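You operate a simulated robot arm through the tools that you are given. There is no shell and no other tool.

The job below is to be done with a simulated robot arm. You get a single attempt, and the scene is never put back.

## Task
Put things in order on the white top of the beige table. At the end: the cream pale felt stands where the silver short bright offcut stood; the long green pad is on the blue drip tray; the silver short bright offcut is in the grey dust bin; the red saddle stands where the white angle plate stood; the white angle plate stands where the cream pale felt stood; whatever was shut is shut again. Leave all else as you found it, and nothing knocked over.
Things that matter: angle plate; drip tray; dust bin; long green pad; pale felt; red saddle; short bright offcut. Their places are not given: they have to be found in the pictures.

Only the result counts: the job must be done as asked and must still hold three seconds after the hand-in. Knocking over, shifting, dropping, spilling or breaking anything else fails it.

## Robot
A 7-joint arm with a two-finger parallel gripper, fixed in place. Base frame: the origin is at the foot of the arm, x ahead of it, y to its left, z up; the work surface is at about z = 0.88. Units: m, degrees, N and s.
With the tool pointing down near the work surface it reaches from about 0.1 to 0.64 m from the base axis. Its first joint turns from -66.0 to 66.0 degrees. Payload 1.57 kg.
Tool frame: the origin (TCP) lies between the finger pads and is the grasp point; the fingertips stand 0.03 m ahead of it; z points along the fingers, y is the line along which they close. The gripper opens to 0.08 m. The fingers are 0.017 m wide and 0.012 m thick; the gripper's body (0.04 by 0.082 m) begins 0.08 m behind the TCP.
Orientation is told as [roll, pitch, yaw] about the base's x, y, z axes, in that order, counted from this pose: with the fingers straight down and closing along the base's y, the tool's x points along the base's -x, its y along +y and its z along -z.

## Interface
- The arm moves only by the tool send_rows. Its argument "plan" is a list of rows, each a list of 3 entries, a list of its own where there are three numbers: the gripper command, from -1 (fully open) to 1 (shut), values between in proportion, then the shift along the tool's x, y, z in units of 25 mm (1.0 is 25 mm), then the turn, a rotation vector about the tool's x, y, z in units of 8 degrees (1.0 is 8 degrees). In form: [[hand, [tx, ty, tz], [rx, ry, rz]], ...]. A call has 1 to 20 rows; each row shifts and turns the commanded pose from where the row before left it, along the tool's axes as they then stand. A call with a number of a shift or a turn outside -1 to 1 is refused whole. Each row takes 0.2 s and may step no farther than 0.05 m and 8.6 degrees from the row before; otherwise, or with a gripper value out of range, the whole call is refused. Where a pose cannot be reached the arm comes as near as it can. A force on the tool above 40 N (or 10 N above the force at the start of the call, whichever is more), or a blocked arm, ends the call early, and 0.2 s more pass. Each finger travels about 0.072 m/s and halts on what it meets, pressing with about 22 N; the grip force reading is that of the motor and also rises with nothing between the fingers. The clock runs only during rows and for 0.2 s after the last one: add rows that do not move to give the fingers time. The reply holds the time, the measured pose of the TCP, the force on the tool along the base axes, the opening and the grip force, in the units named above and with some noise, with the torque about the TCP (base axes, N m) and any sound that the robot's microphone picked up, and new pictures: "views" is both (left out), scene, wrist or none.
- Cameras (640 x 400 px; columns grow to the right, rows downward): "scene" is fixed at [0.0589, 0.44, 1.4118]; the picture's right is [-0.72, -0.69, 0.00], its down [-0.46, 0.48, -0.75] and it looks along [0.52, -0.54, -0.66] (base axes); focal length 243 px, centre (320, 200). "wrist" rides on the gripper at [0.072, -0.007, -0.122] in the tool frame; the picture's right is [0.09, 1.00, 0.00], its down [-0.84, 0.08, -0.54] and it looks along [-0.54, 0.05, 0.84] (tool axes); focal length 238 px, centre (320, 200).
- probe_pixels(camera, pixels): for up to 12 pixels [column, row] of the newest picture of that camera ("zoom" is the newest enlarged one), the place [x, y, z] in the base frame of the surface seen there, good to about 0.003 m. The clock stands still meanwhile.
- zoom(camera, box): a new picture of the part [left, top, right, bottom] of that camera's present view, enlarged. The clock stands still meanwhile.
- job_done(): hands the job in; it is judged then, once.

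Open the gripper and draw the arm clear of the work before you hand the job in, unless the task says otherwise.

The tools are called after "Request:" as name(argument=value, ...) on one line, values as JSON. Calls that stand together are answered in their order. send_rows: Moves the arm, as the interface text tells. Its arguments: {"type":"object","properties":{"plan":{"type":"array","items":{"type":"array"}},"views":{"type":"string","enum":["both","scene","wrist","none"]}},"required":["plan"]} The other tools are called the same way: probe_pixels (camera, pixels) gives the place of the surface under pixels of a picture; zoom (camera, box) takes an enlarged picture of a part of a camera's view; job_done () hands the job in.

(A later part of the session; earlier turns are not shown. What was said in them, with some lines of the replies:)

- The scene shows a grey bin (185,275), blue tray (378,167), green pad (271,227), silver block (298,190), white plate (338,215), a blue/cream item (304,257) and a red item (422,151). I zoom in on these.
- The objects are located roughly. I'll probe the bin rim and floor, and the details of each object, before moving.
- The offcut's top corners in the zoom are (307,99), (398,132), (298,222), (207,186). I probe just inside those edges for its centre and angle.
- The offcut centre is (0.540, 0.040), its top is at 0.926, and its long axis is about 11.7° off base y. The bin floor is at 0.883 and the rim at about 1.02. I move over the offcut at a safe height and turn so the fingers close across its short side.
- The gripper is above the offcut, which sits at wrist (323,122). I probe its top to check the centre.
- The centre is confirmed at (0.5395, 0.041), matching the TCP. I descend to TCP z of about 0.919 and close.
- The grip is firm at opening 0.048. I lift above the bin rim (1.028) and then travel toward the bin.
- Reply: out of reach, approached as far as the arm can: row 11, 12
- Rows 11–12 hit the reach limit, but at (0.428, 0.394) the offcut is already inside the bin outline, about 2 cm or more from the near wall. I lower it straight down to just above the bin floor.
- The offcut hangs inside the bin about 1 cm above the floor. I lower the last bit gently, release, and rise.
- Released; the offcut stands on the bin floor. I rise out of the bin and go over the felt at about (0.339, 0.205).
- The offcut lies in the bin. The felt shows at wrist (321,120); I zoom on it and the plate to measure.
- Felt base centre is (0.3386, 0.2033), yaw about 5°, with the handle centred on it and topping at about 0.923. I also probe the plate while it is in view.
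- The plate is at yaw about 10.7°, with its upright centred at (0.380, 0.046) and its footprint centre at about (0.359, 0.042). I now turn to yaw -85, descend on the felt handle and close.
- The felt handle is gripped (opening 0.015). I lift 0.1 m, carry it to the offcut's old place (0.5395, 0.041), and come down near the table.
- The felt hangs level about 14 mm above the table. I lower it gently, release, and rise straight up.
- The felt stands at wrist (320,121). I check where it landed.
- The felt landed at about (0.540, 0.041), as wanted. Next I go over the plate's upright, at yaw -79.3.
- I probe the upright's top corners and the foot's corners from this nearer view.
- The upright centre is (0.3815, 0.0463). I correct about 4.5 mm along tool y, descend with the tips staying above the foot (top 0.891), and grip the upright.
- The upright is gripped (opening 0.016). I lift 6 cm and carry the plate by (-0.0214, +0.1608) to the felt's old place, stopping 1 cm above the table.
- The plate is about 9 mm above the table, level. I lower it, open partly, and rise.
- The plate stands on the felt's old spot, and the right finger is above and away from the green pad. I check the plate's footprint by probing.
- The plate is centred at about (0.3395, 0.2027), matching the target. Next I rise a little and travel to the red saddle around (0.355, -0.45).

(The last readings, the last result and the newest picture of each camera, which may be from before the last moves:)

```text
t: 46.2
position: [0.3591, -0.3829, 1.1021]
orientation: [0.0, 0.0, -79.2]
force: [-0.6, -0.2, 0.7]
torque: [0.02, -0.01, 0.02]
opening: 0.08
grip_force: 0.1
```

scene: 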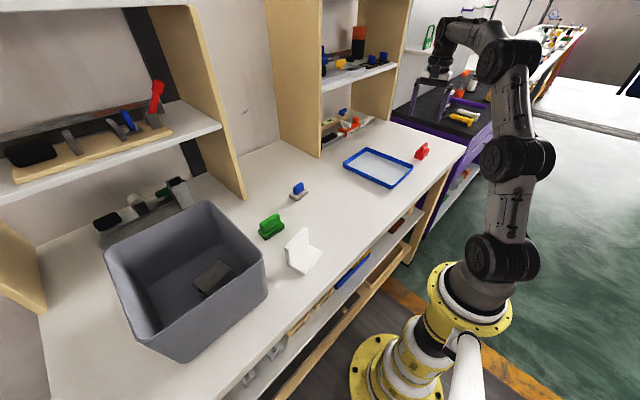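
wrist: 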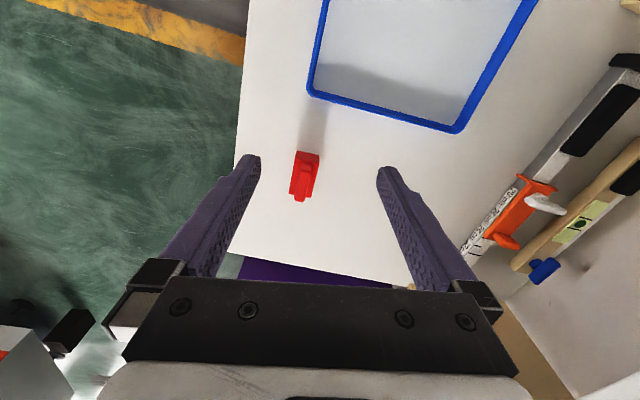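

The red saddle is at wrist (304,176). I zoom and probe it.

Request:
zoom(camera="wrist", box=[274, 140, 334, 210])

Request:
probe_pixels(camera="wrist", pixels=[[296, 154], [318, 155], [292, 193], [311, 193], [305, 178], [301, 198]])

```text
5.71 times, centred on (304, 175) of wrist
```

zoom: 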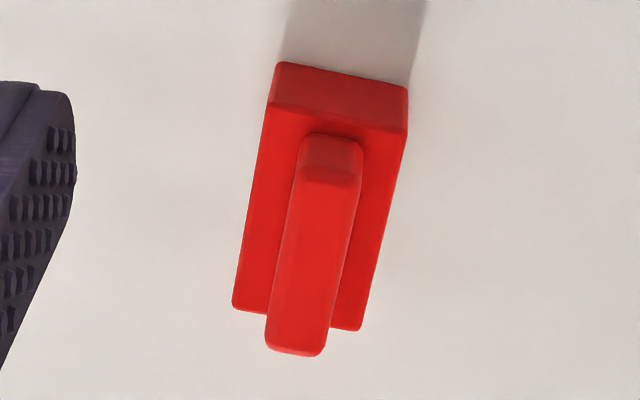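

```text
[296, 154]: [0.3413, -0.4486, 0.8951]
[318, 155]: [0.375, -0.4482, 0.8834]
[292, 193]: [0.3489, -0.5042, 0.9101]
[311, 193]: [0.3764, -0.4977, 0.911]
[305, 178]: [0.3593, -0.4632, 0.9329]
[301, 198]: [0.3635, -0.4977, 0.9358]
```

Request:
probe_pixels(camera="zoom", pixels=[[280, 66], [403, 92], [270, 112], [400, 132], [238, 302], [355, 325], [305, 180], [353, 186], [272, 340], [318, 345], [312, 260], [262, 250]])

```text
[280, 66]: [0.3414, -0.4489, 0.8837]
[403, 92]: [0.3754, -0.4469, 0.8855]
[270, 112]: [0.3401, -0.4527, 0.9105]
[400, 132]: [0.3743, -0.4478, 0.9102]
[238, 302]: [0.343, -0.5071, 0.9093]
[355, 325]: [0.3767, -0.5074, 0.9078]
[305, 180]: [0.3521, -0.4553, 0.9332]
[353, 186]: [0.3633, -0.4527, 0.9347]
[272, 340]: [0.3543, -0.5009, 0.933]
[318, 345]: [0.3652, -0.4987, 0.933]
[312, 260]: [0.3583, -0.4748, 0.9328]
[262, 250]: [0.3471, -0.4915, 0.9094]
```

The saddle body centre is (0.3585, -0.4785), yaw about 2.7°, body top 0.910 and handle top 0.934. I turn to yaw -87.2, move above it and come down to z of about 1.0 for a check.

Request:
send_rows(plan=[[-1, [0, 0, 0], [0, 0, 1.0]], [-1, [-0.764, -0.041, 0], [0, 0, 0]], [-1, [-0.764, -0.041, 0], [0, 0, 0]], [-1, [-0.764, -0.041, 0], [0, 0, 0]], [-1, [-0.764, -0.041, 0], [0, 0, 0]], [-1, [-0.764, -0.041, 0], [0, 0, 0]], [-1, [0, 0, 0.9], [0, 0, 0]], [-1, [0, 0, 0.9], [0, 0, 0]], [-1, [0, 0, 0.9], [0, 0, 0]], [-1, [0, 0, 0.9], [0, 0, 0]], [-1, [0, 0, 0], [0, 0, 0]]])

```text
t: 48.6
position: [0.3583, -0.4673, 1.0118]
orientation: [0.0, 0.0, -87.3]
force: [0.1, 0.4, -0.5]
torque: [0.0, -0.03, 0.0]
opening: 0.0798
grip_force: 0.1
out of reach, approached as far as the arm can: row 6
```

scene: 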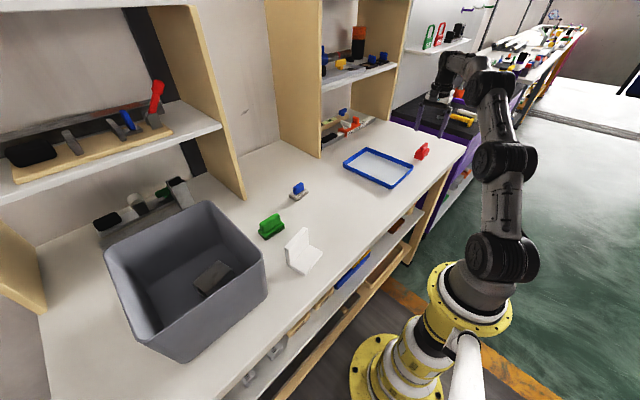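
wrist: 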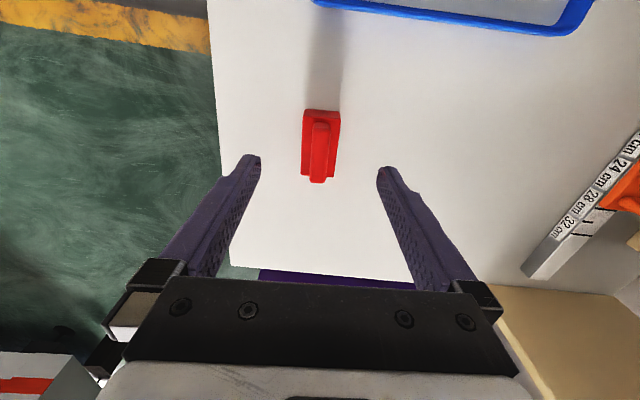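

Row 6 was clipped at that height, leaving the TCP about 11 mm short in y. I re-probe the saddle from here before correcting.

Request:
zoom(camera="wrist", box=[280, 95, 360, 195])

Request:
probe_pixels(camera="zoom", pixels=[[260, 65], [388, 68], [262, 85], [388, 85], [250, 312], [378, 318], [305, 125], [348, 125], [295, 340], [335, 340], [320, 220], [270, 220]])

```text
4.00 times, centred on (320, 145) of wrist
```

zoom: 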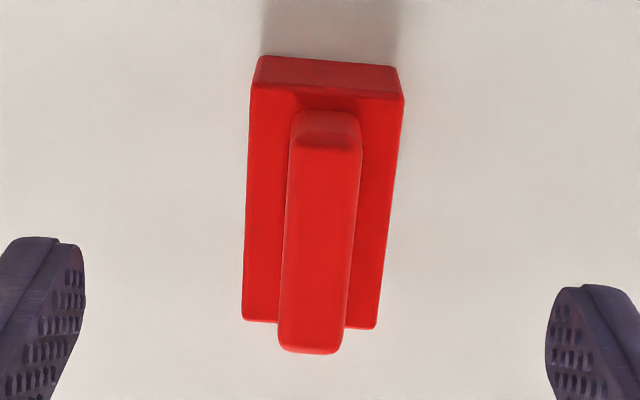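

```text
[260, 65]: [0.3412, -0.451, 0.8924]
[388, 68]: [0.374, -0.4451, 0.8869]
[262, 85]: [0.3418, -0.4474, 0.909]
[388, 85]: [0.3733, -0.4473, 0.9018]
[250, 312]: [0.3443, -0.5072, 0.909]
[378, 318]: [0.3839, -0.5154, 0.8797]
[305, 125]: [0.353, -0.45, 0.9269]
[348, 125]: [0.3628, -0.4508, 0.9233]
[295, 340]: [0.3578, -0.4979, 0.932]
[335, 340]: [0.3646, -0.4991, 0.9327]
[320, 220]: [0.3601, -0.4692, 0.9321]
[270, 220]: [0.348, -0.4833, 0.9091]
```

Centre confirmed at about (0.359, -0.477). I descend partway, shift 10 mm in -y, then go down to TCP 0.945 and close on the handle.

Request:
send_rows(plan=[[-1, [0, 0, 0.7], [0, 0, 0]], [-1, [-0.4, 0.01, 0], [0, 0, 0]], [-1, [0, 0, 0.7], [0, 0, 0]], [-1, [0, 0, 0.7], [0, 0, 0]], [-1, [0, 0, 0.57], [0, 0, 0]], [-1, [0, 0, 0], [0, 0, 0]], [0, [0, 0, 0], [0, 0, 0]], [0.5, [0, 0, 0], [0, 0, 0]], [1, [0, 0, 0], [0, 0, 0]], [1, [0, 0, 0], [0, 0, 0]], [1, [0, 0, 0], [0, 0, 0]]])

```text
t: 51.0
position: [0.3557, -0.4774, 0.9454]
orientation: [0.1, 0.0, -87.4]
force: [-0.3, -0.6, -0.6]
torque: [0.02, 0.03, 0.0]
opening: 0.015
grip_force: 22.0
```

scene: 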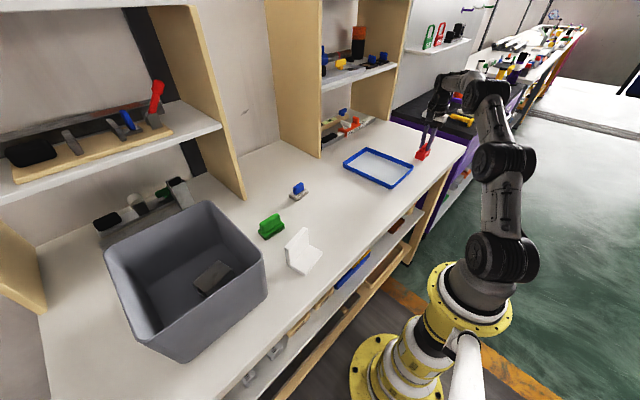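
wrist: 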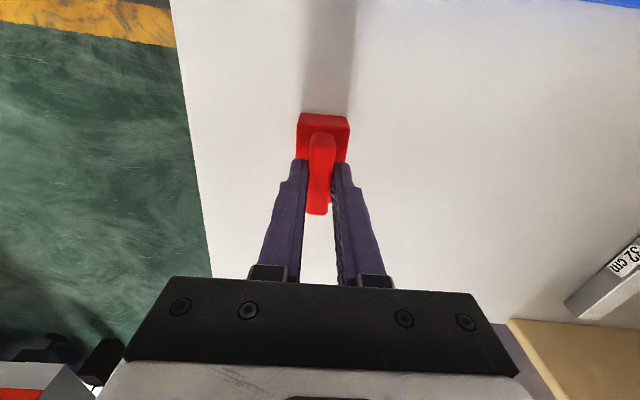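

The handle is gripped (opening 0.015). I lift, moving back inward while rising, since the reach is tight at height here. I then carry the saddle over the tray to the plate's old place.

Request:
send_rows(plan=[[1, [0, 0, -0.4], [0, 0, 0]], [1, [0, 0, -0.6], [0, 0, 0]], [1, [0.5, 0.055, -0.3], [0, 0, 0]], [1, [0.9, 0.055, -0.3], [0, 0, 0]], [1, [0.95, 0.055, -0.3], [0, 0, 0]], [1, [0.95, 0.055, -0.3], [0, 0, 0]], [1, [0.95, 0.055, -0.3], [0, 0, 0]], [1, [0.95, 0.055, -0.3], [0, 0, 0]], [1, [0.95, 0.055, -0.3], [0, 0, 0]], [1, [0.95, 0.055, -0.3], [0, 0, 0]], [1, [0.95, 0.055, 0], [0, 0, 0]], [1, [0.95, 0.055, 0], [0, 0, 0]], [1, [0.95, 0.055, 0], [0, 0, 0]], [1, [0.95, 0.055, 0], [0, 0, 0]], [1, [0.95, 0.055, 0], [0, 0, 0]], [1, [0.95, 0.055, 0], [0, 0, 0]], [1, [0.95, 0.055, 0], [0, 0, 0]], [1, [0.95, 0.055, 0], [0, 0, 0]], [1, [0.95, 0.055, 0], [0, 0, 0]], [1, [0.95, 0.055, 0], [0, 0, 0]]])

```text
t: 55.2
position: [0.3645, -0.0615, 1.0275]
orientation: [0.0, 0.1, -87.3]
force: [0.1, -0.3, -0.5]
torque: [-0.01, -0.02, -0.02]
opening: 0.015
grip_force: 21.8
```

scene: 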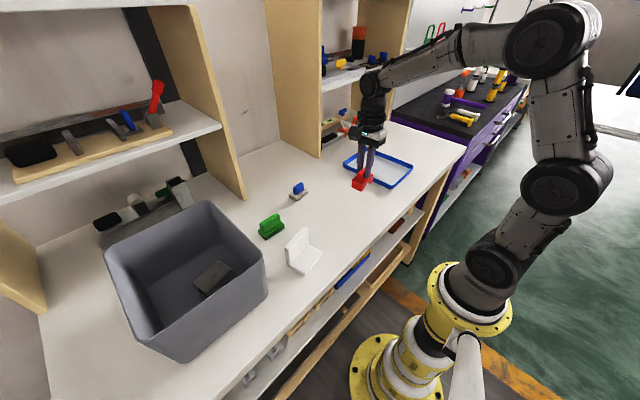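
wrist: 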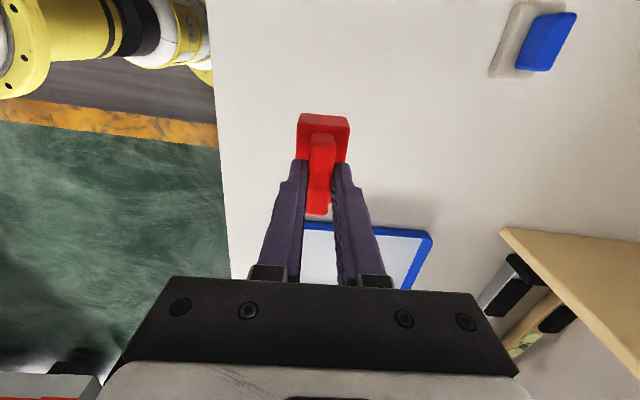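

I continue 0.104 m to the plate's old footprint centre and descend to about 1 cm above the table.

Request:
send_rows(plan=[[1, [0.832, 0.01, 0], [0, 0, 0]], [1, [0.832, 0.01, 0], [0, 0, 0]], [1, [0.832, 0.01, 0], [0, 0, 0]], [1, [0.832, 0.01, 0], [0, 0, 0]], [1, [0.832, 0.01, 0], [0, 0, 0]], [1, [0, 0, 0.7], [0, 0, 0]], [1, [0, 0, 0.7], [0, 0, 0]], [1, [0, 0, 0.7], [0, 0, 0]], [1, [0, 0, 0.7], [0, 0, 0]], [1, [0, 0, 0], [0, 0, 0]]])

Request:
zoom(camera="scene", box=[260, 150, 400, 270])

```text
t: 57.4
position: [0.3591, 0.0401, 0.9596]
orientation: [-0.1, 0.0, -87.2]
force: [-0.6, -0.5, -0.3]
torque: [0.0, 0.01, -0.02]
opening: 0.0149
grip_force: 21.7
```

scene: 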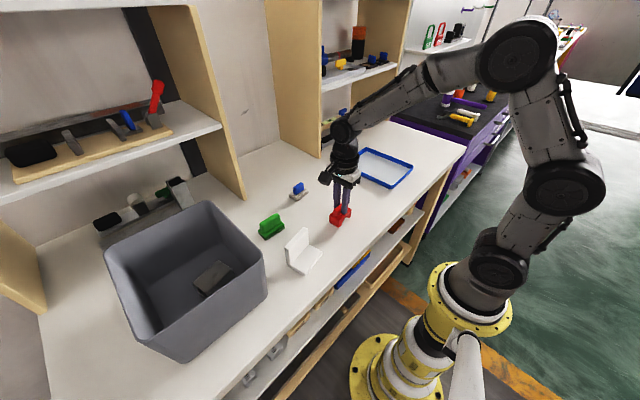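
wrist: 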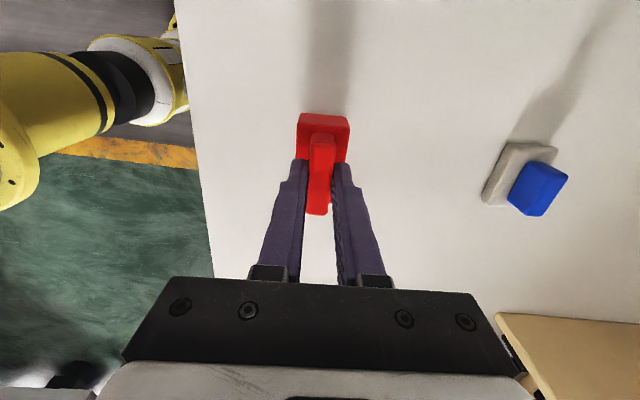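

```text
3.33 times, centred on (330, 210) of scene
```

zoom: 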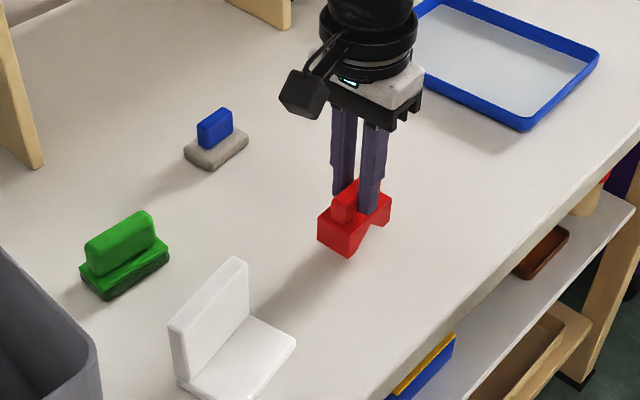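

The saddle hangs level about 14 mm up, 2 mm short of the target. I make a small correction, lower, release and rise.

Request:
send_rows(plan=[[1, [0.08, 0.06, 0.3], [0, 0, 0]], [1, [0, 0, 0.15], [0, 0, 0]], [1, [0, 0, 0.1], [0, 0, 0]], [1, [0, 0, 0], [0, 0, 0]], [0.4, [0, 0, 0], [0, 0, 0]], [0, [0, 0, 0], [0, 0, 0]], [-0.5, [0, 0, 0], [0, 0, 0]], [-0.5, [0, 0, -0.5], [0, 0, 0]], [-0.5, [0, 0, -0.9], [0, 0, 0]], [-1, [0, 0, -0.9], [0, 0, 0]], [-1, [0, 0, -0.9], [0, 0, 0]], [-1, [0, 0, -0.9], [0, 0, 0]], [-1, [0, 0, 0], [0, 0, 0]]])

Request:
zoom(camera="wrist", box=[270, 80, 370, 190])

```text
t: 60.2
position: [0.3609, 0.0444, 1.0517]
orientation: [0.1, 0.0, -87.2]
force: [-0.3, -0.3, -0.9]
torque: [0.01, -0.02, -0.01]
opening: 0.0801
grip_force: 0.1
```

scene: 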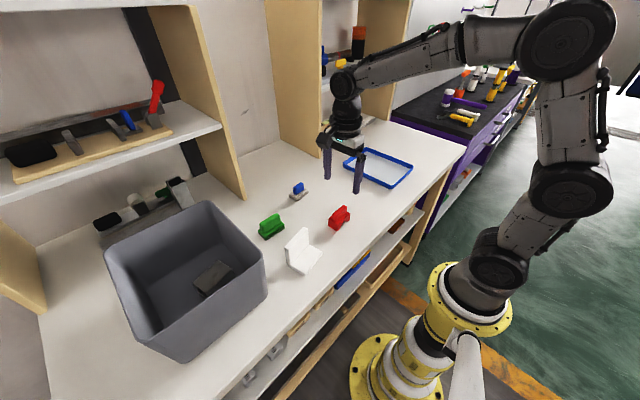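
wrist: 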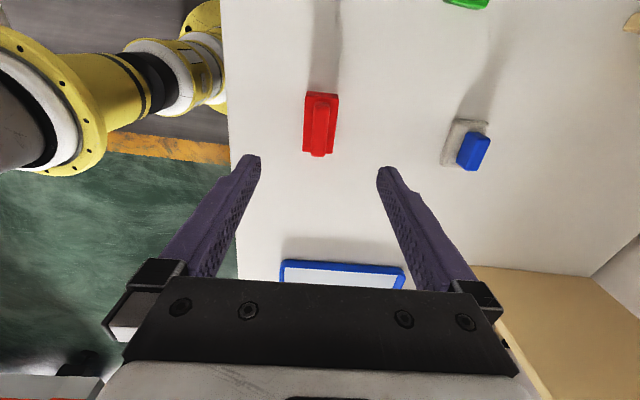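

```text
3.64 times, centred on (320, 135) of wrist
```

zoom: 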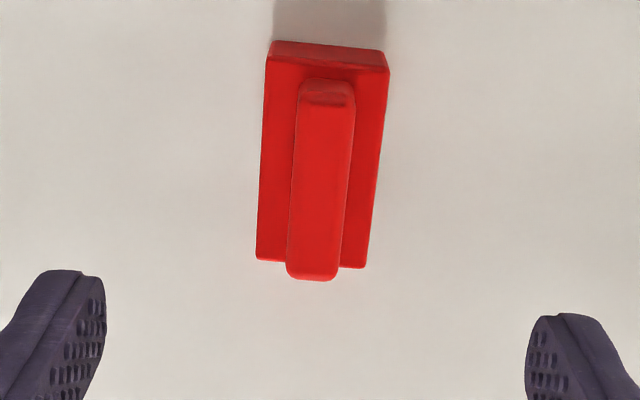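

The saddle stands where the plate was. I probe its corners to confirm.

Request:
probe_pixels(camera="zoom", pixels=[[271, 62], [382, 78], [260, 252], [362, 262], [302, 100], [350, 105], [295, 270], [335, 275]])

Request:
zoom(camera="scene", box=[235, 195, 305, 255])

```text
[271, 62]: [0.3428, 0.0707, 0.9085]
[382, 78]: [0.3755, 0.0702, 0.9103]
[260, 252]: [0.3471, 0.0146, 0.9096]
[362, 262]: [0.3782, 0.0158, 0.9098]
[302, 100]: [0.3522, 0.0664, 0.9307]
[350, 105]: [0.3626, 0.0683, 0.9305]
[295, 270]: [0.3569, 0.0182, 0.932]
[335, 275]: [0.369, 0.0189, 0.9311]
```

```text
6.67 times, centred on (270, 225) of scene
```

zoom: 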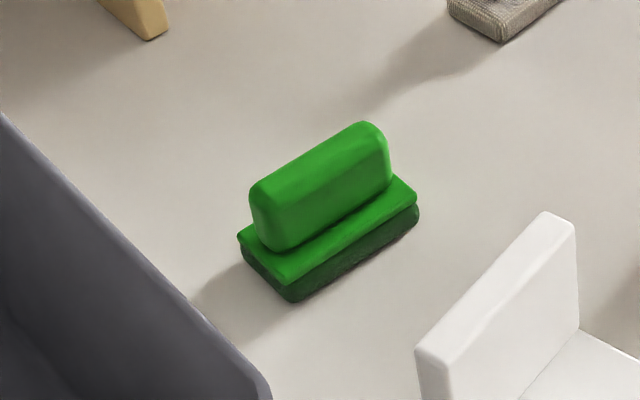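

The saddle is centred at (0.361, 0.043), on target. Now I go above the green pad near (0.47, 0.195).

Request:
send_rows(plan=[[-1, [0.963, 0.775, 0], [0, 0, 0]], [-1, [0.963, 0.775, 0], [0, 0, 0]], [-1, [0.963, 0.775, 0], [0, 0, 0]], [-1, [0.963, 0.775, 0], [0, 0, 0]], [-1, [0.963, 0.775, 0], [0, 0, 0]], [-1, [0.963, 0.775, 0], [0, 0, 0]], [-1, [0, 0, 0], [0, 0, 0.75]], [-1, [0, 0, 0], [0, 0, 0.75]], [-1, [0, 0, 0], [0, 0, 0]]])

Request:
zoom(camera="wrist", box=[270, 80, 370, 190])

```text
t: 62.2
position: [0.4699, 0.1943, 1.0499]
orientation: [0.0, 0.0, -99.3]
force: [-0.8, -0.1, 0.1]
torque: [0.01, 0.01, -0.01]
opening: 0.0799
grip_force: 0.1
```

scene: 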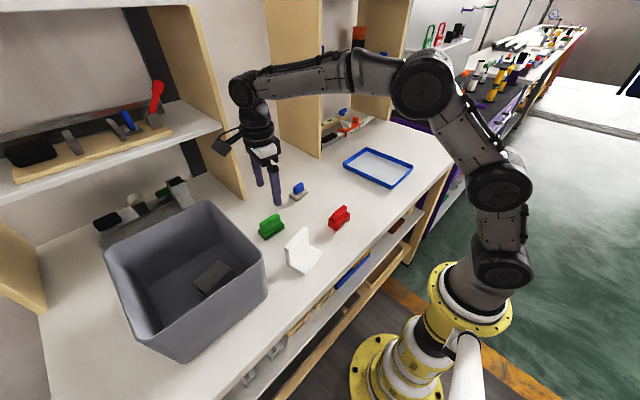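
wrist: 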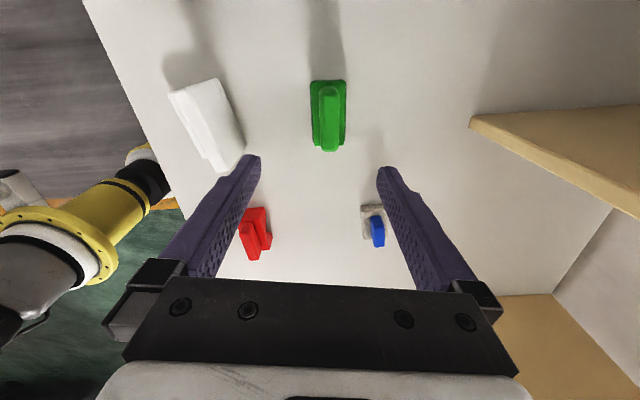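

```text
3.64 times, centred on (320, 135) of wrist
```

zoom: 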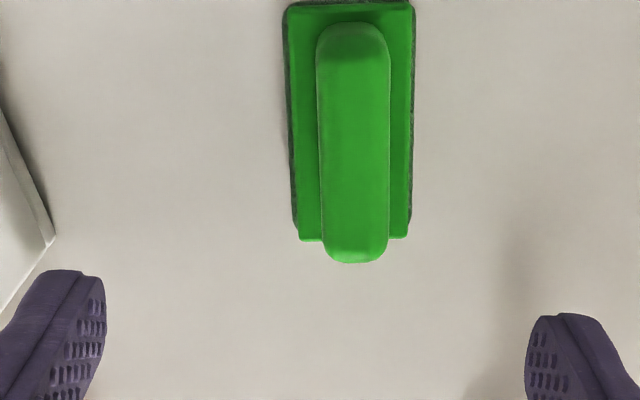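

The pad sits at zoom (353,140), aligned with the tool to within a couple of degrees. I probe its extents.

Request:
probe_pixels(camera="zoom", pixels=[[292, 10], [406, 10], [302, 234], [404, 234], [322, 60], [385, 60], [330, 245], [380, 250], [355, 150], [304, 150], [400, 150], [355, 35]])

Request:
probe_pixels(camera="scene", pixels=[[378, 167], [360, 165], [395, 170], [375, 156], [385, 180], [370, 149], [346, 164], [411, 166], [389, 186], [367, 175], [392, 157]])

```text
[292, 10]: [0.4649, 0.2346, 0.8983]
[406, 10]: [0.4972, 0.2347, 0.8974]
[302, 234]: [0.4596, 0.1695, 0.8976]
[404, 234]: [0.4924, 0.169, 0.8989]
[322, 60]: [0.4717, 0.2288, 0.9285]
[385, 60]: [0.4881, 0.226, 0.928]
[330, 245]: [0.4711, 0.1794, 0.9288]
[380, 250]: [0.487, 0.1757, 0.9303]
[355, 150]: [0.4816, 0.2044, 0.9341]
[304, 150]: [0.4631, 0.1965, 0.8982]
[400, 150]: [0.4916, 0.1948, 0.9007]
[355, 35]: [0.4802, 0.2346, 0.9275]
```

```text
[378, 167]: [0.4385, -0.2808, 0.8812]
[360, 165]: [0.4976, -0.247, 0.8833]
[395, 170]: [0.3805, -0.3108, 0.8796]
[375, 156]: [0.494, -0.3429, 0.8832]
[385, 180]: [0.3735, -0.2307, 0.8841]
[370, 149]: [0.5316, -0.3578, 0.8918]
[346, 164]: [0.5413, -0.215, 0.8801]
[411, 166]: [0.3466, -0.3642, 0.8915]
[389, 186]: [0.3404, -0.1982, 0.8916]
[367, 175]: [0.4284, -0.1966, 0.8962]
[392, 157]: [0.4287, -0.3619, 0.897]
```

Pad centre is (0.479, 0.202), yaw about -4.5°, base top 0.898, handle top 0.933. I align to yaw -94.5, descend to TCP 0.934 and grip the handle.

Request:
send_rows(plan=[[-1, [0.37, 0.29, 0], [0, 0, 0]], [-1, [0, 0, 0.4], [0, 0, -0.6]], [-1, [0, 0, 0.9], [0, 0, 0]], [-1, [0, 0, 0.9], [0, 0, 0]], [-1, [0, 0, 0.9], [0, 0, 0]], [-1, [0, 0, 0.9], [0, 0, 0]], [-1, [0, 0, 0.62], [0, 0, 0]], [-1, [0, 0, 0], [0, 0, 0]], [0, [0, 0, 0], [0, 0, 0]], [0.5, [0, 0, 0], [0, 0, 0]], [1, [0, 0, 0], [0, 0, 0]], [1, [0, 0, 0], [0, 0, 0]], [1, [0, 0, 0], [0, 0, 0]]])

```text
t: 65.0
position: [0.4781, 0.2011, 0.9331]
orientation: [-0.1, 0.0, -94.4]
force: [0.4, 0.1, -1.1]
torque: [0.04, 0.04, -0.04]
opening: 0.0192
grip_force: 21.7
```

scene: 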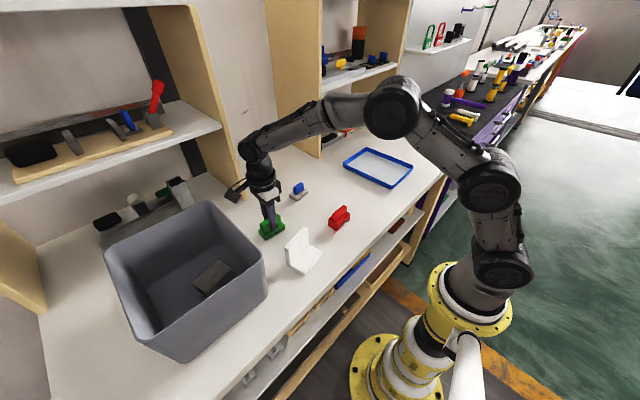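
wrist: 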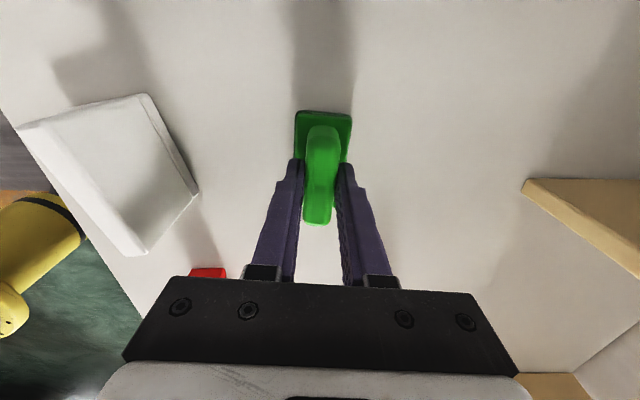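

The pad handle is gripped (opening 0.019). I lift 0.1 m and carry it toward the tray centre at about (0.435, -0.28), passing above the felt and saddle.

Request:
send_rows(plan=[[1, [0, 0, -0.4], [0, 0, 0]], [1, [0, 0, -0.9], [0, 0, 0]], [1, [0, 0, -0.9], [0, 0, 0]], [1, [0, 0, -0.9], [0, 0, 0]], [1, [0, 0, -0.9], [0, 0, 0]], [1, [-0.92, -0.0114, 0], [0, 0, 0]], [1, [-0.92, -0.0114, 0], [0, 0, 0]], [1, [-0.92, -0.0114, 0], [0, 0, 0]], [1, [-0.92, -0.0114, 0], [0, 0, 0]], [1, [-0.92, -0.0114, 0], [0, 0, 0]], [1, [-0.92, -0.0114, 0], [0, 0, 0]], [1, [-0.92, -0.0114, 0], [0, 0, 0]], [1, [-0.92, -0.0114, 0], [0, 0, 0]], [1, [-0.92, -0.0114, 0], [0, 0, 0]], [1, [-0.92, -0.0114, 0], [0, 0, 0]], [1, [-0.92, -0.0114, 0], [0, 0, 0]], [1, [-0.92, -0.0114, 0], [0, 0, 0]], [1, [-0.92, -0.0114, 0], [0, 0, 0]], [1, [-0.92, -0.0114, 0], [0, 0, 0]], [1, [-0.92, -0.0114, 0], [0, 0, 0]]], views="none")

Request:
send_rows(plan=[[1, [-0.92, -0.0114, 0], [0, 0, 0]], [1, [-0.92, -0.0114, 0], [0, 0, 0]], [1, [-0.92, -0.0114, 0], [0, 0, 0]], [1, [-0.92, -0.0114, 0], [0, 0, 0]], [1, [-0.92, -0.0114, 0], [0, 0, 0]], [1, [-0.92, -0.0114, 0], [0, 0, 0]], [1, [0, 0, 0], [0, 0, 0]]])

```text
t: 69.2
position: [0.4495, -0.1414, 1.0338]
orientation: [0.0, -0.1, -94.4]
force: [0.4, -0.1, -1.3]
torque: [0.0, -0.01, -0.01]
opening: 0.0192
grip_force: 22.4
```

```text
t: 70.8
position: [0.4346, -0.2784, 1.0368]
orientation: [0.0, 0.0, -94.5]
force: [-0.4, 0.0, 0.1]
torque: [0.01, 0.04, -0.01]
opening: 0.0192
grip_force: 21.9
```

scene: 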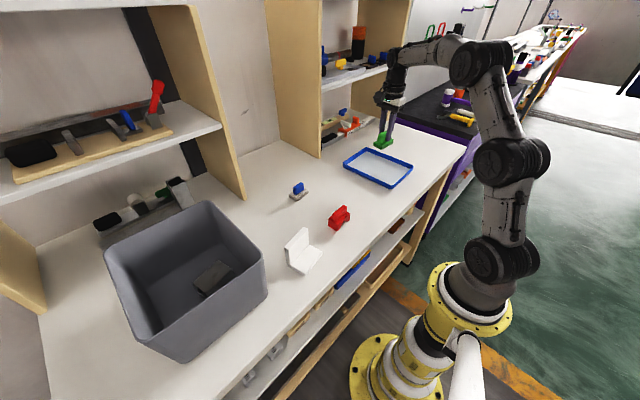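
wrist: 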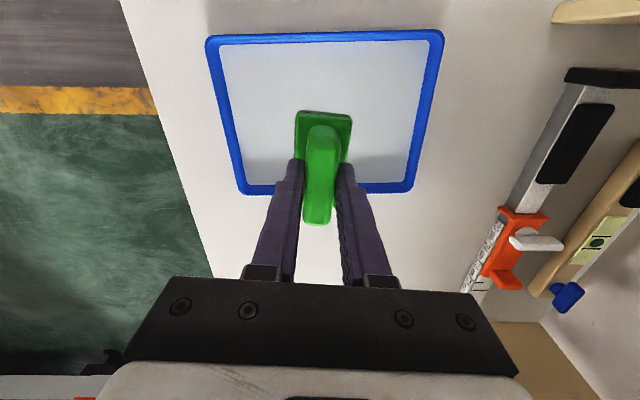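

The pad is above the tray centre (TCP (0.4346, -0.2784)). I descend to about 1 cm above the tray floor.

Request:
send_rows(plan=[[1, [0, 0, 0.7], [0, 0, 0]], [1, [0, 0, 0.8], [0, 0, 0]], [1, [0, 0, 0.8], [0, 0, 0]], [1, [0, 0, 0.8], [0, 0, 0]], [1, [0, 0, 0.5], [0, 0, 0]], [1, [0, 0, 0], [0, 0, 0]]])

Request:
zoom(camera="scene", box=[330, 120, 430, 200])

```text
t: 72.2
position: [0.434, -0.2802, 0.9451]
orientation: [0.1, 0.0, -94.5]
force: [0.1, -0.2, -1.5]
torque: [-0.01, -0.05, -0.01]
opening: 0.0194
grip_force: 22.2
```

scene: 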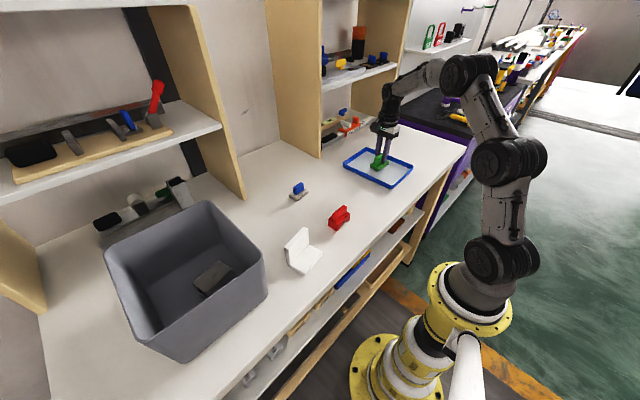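
wrist: 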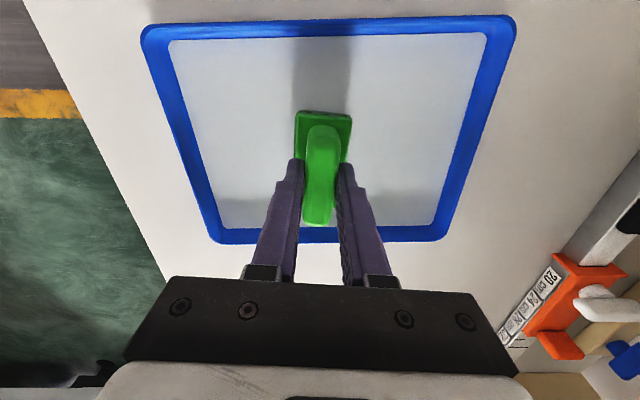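

```text
5.00 times, centred on (380, 160) of scene
```

zoom: 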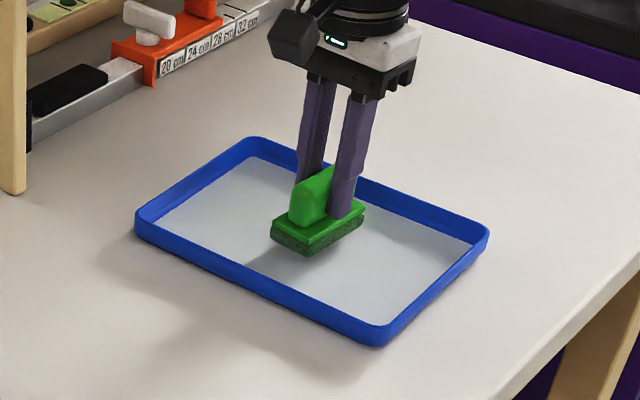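

The pad is centred above the tray, about 1 cm up. I lower it, release, and rise clear.

Request:
send_rows(plan=[[1, [0, 0, 0.2], [0, 0, 0]], [1, [0, 0, 0.1], [0, 0, 0]], [1, [0, 0, 0.06], [0, 0, 0]], [1, [0, 0, 0], [0, 0, 0]], [0.4, [0, 0, 0], [0, 0, 0]], [0, [0, 0, 0], [0, 0, 0]], [-0.5, [0, 0, 0], [0, 0, 0]], [-0.5, [0, 0, -0.5], [0, 0, 0]], [-0.5, [0, 0, -0.9], [0, 0, 0]], [-1, [0, 0, -0.9], [0, 0, 0]], [-1, [0, 0, -0.9], [0, 0, 0]], [-1, [0, 0, -0.9], [0, 0, 0]], [-1, [0.8, -0.8, -0.9], [0, 0, 0]], [-1, [0.8, -0.8, -0.9], [0, 0, 0]], [-1, [0.8, -0.8, 0], [0, 0, 0]], [-1, [0.8, -0.8, 0], [0, 0, 0]], [-1, [0, 0, 0], [0, 0, 0]]])

Request:
zoom(camera="scene", box=[330, 120, 430, 200])

Request:
zoom(camera="scene", box=[90, 160, 370, 370])

```text
t: 75.8
position: [0.3596, -0.1939, 1.0832]
orientation: [0.0, -0.1, -94.5]
force: [0.7, 0.7, -0.9]
torque: [0.0, 0.01, -0.03]
opening: 0.0801
grip_force: 0.0
```

scene: 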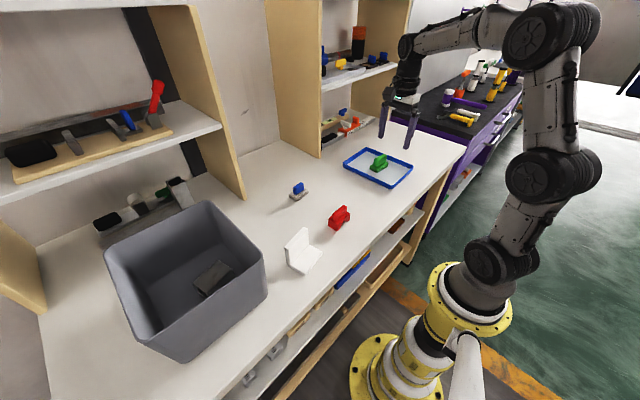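
wrist: 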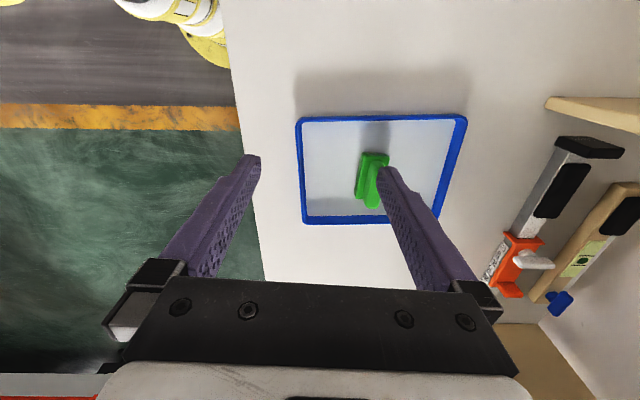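

```text
5.00 times, centred on (380, 160) of scene
```

zoom: 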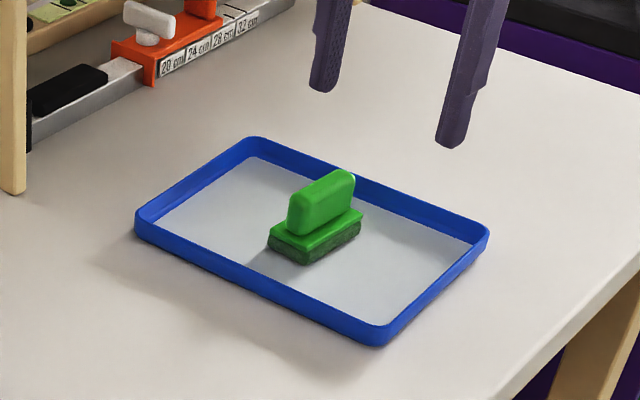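

```text
1.90 times, centred on (230, 265) of scene
```

zoom: 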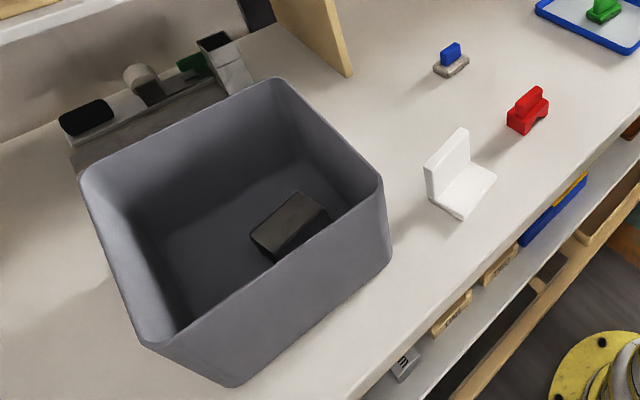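

Everything stands in place: pad on the tray, saddle, plate and felt upright, offcut in the bin. I raise the arm a bit further clear before handing in.

Request:
send_rows(plan=[[-1, [0.8, 0, -0.9], [0, 0, 0]], [-1, [0.8, 0, -0.9], [0, 0, 0]], [-1, [0.8, 0, -0.9], [0, 0, 0]], [-1, [0, 0, 0], [0, 0, 0]], [-1, [0, 0, 0], [0, 0, 0]]])

```text
t: 77.0
position: [0.361, -0.1331, 1.1519]
orientation: [0.0, 0.0, -94.6]
force: [0.1, -0.4, -0.1]
torque: [-0.01, -0.03, -0.02]
opening: 0.0801
grip_force: 0.0
```

scene: 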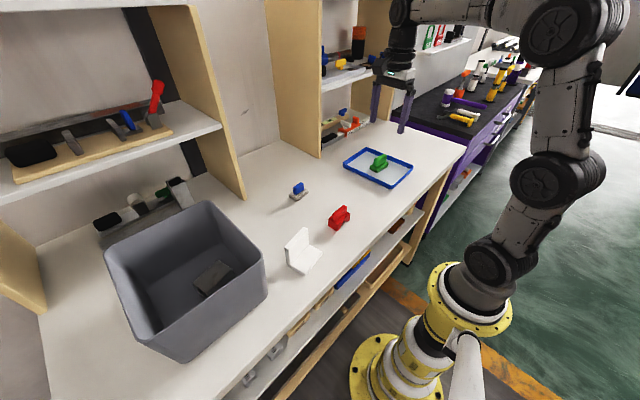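
wrist: 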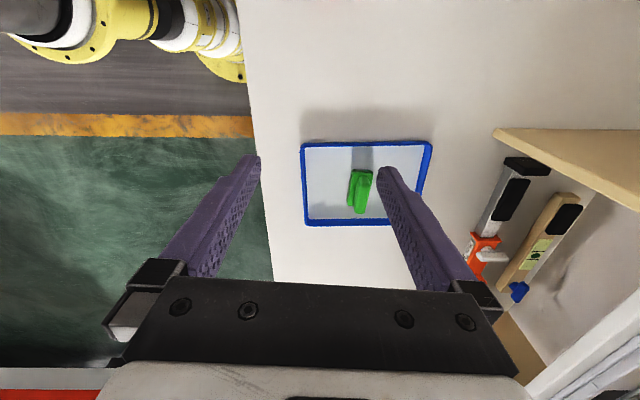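

The arm is clear, the gripper is open, and all items are in their asked places, so I hand in.

Request:
job_done()

```text
The job is handed in.
```

The job is handed in: all five items were moved as asked, and nothing was knocked over or dropped. I have no verdict back yet; the hand-in reply only confirmed it was received.

| Item | Where it is now | Measured centre (x, y) | Target (x, y) |
|---|---|---|---|
| Silver short bright offcut | on the floor of the grey dust bin | – | – |
| Cream pale felt | where the offcut stood | (0.540, 0.041) | (0.5395, 0.041) |
| White angle plate | where the felt stood | (0.3395, 0.2027) | (0.3386, 0.2033) |
| Red saddle | where the plate stood | (0.361, 0.043) | about (0.361, 0.0425) |
| Long green pad | on the blue drip tray, near its centre | not probed after release | – |

- **Orientation:** each moved item kept its own angle on the table. I did not turn the three swapped items to match the one they replaced.
- **Shut things:** I saw nothing on the table that was shut, so there was nothing to close again.
- **The rest:** in the last pictures the bin and tray look where they started. The gripper is open and the arm is raised clear.
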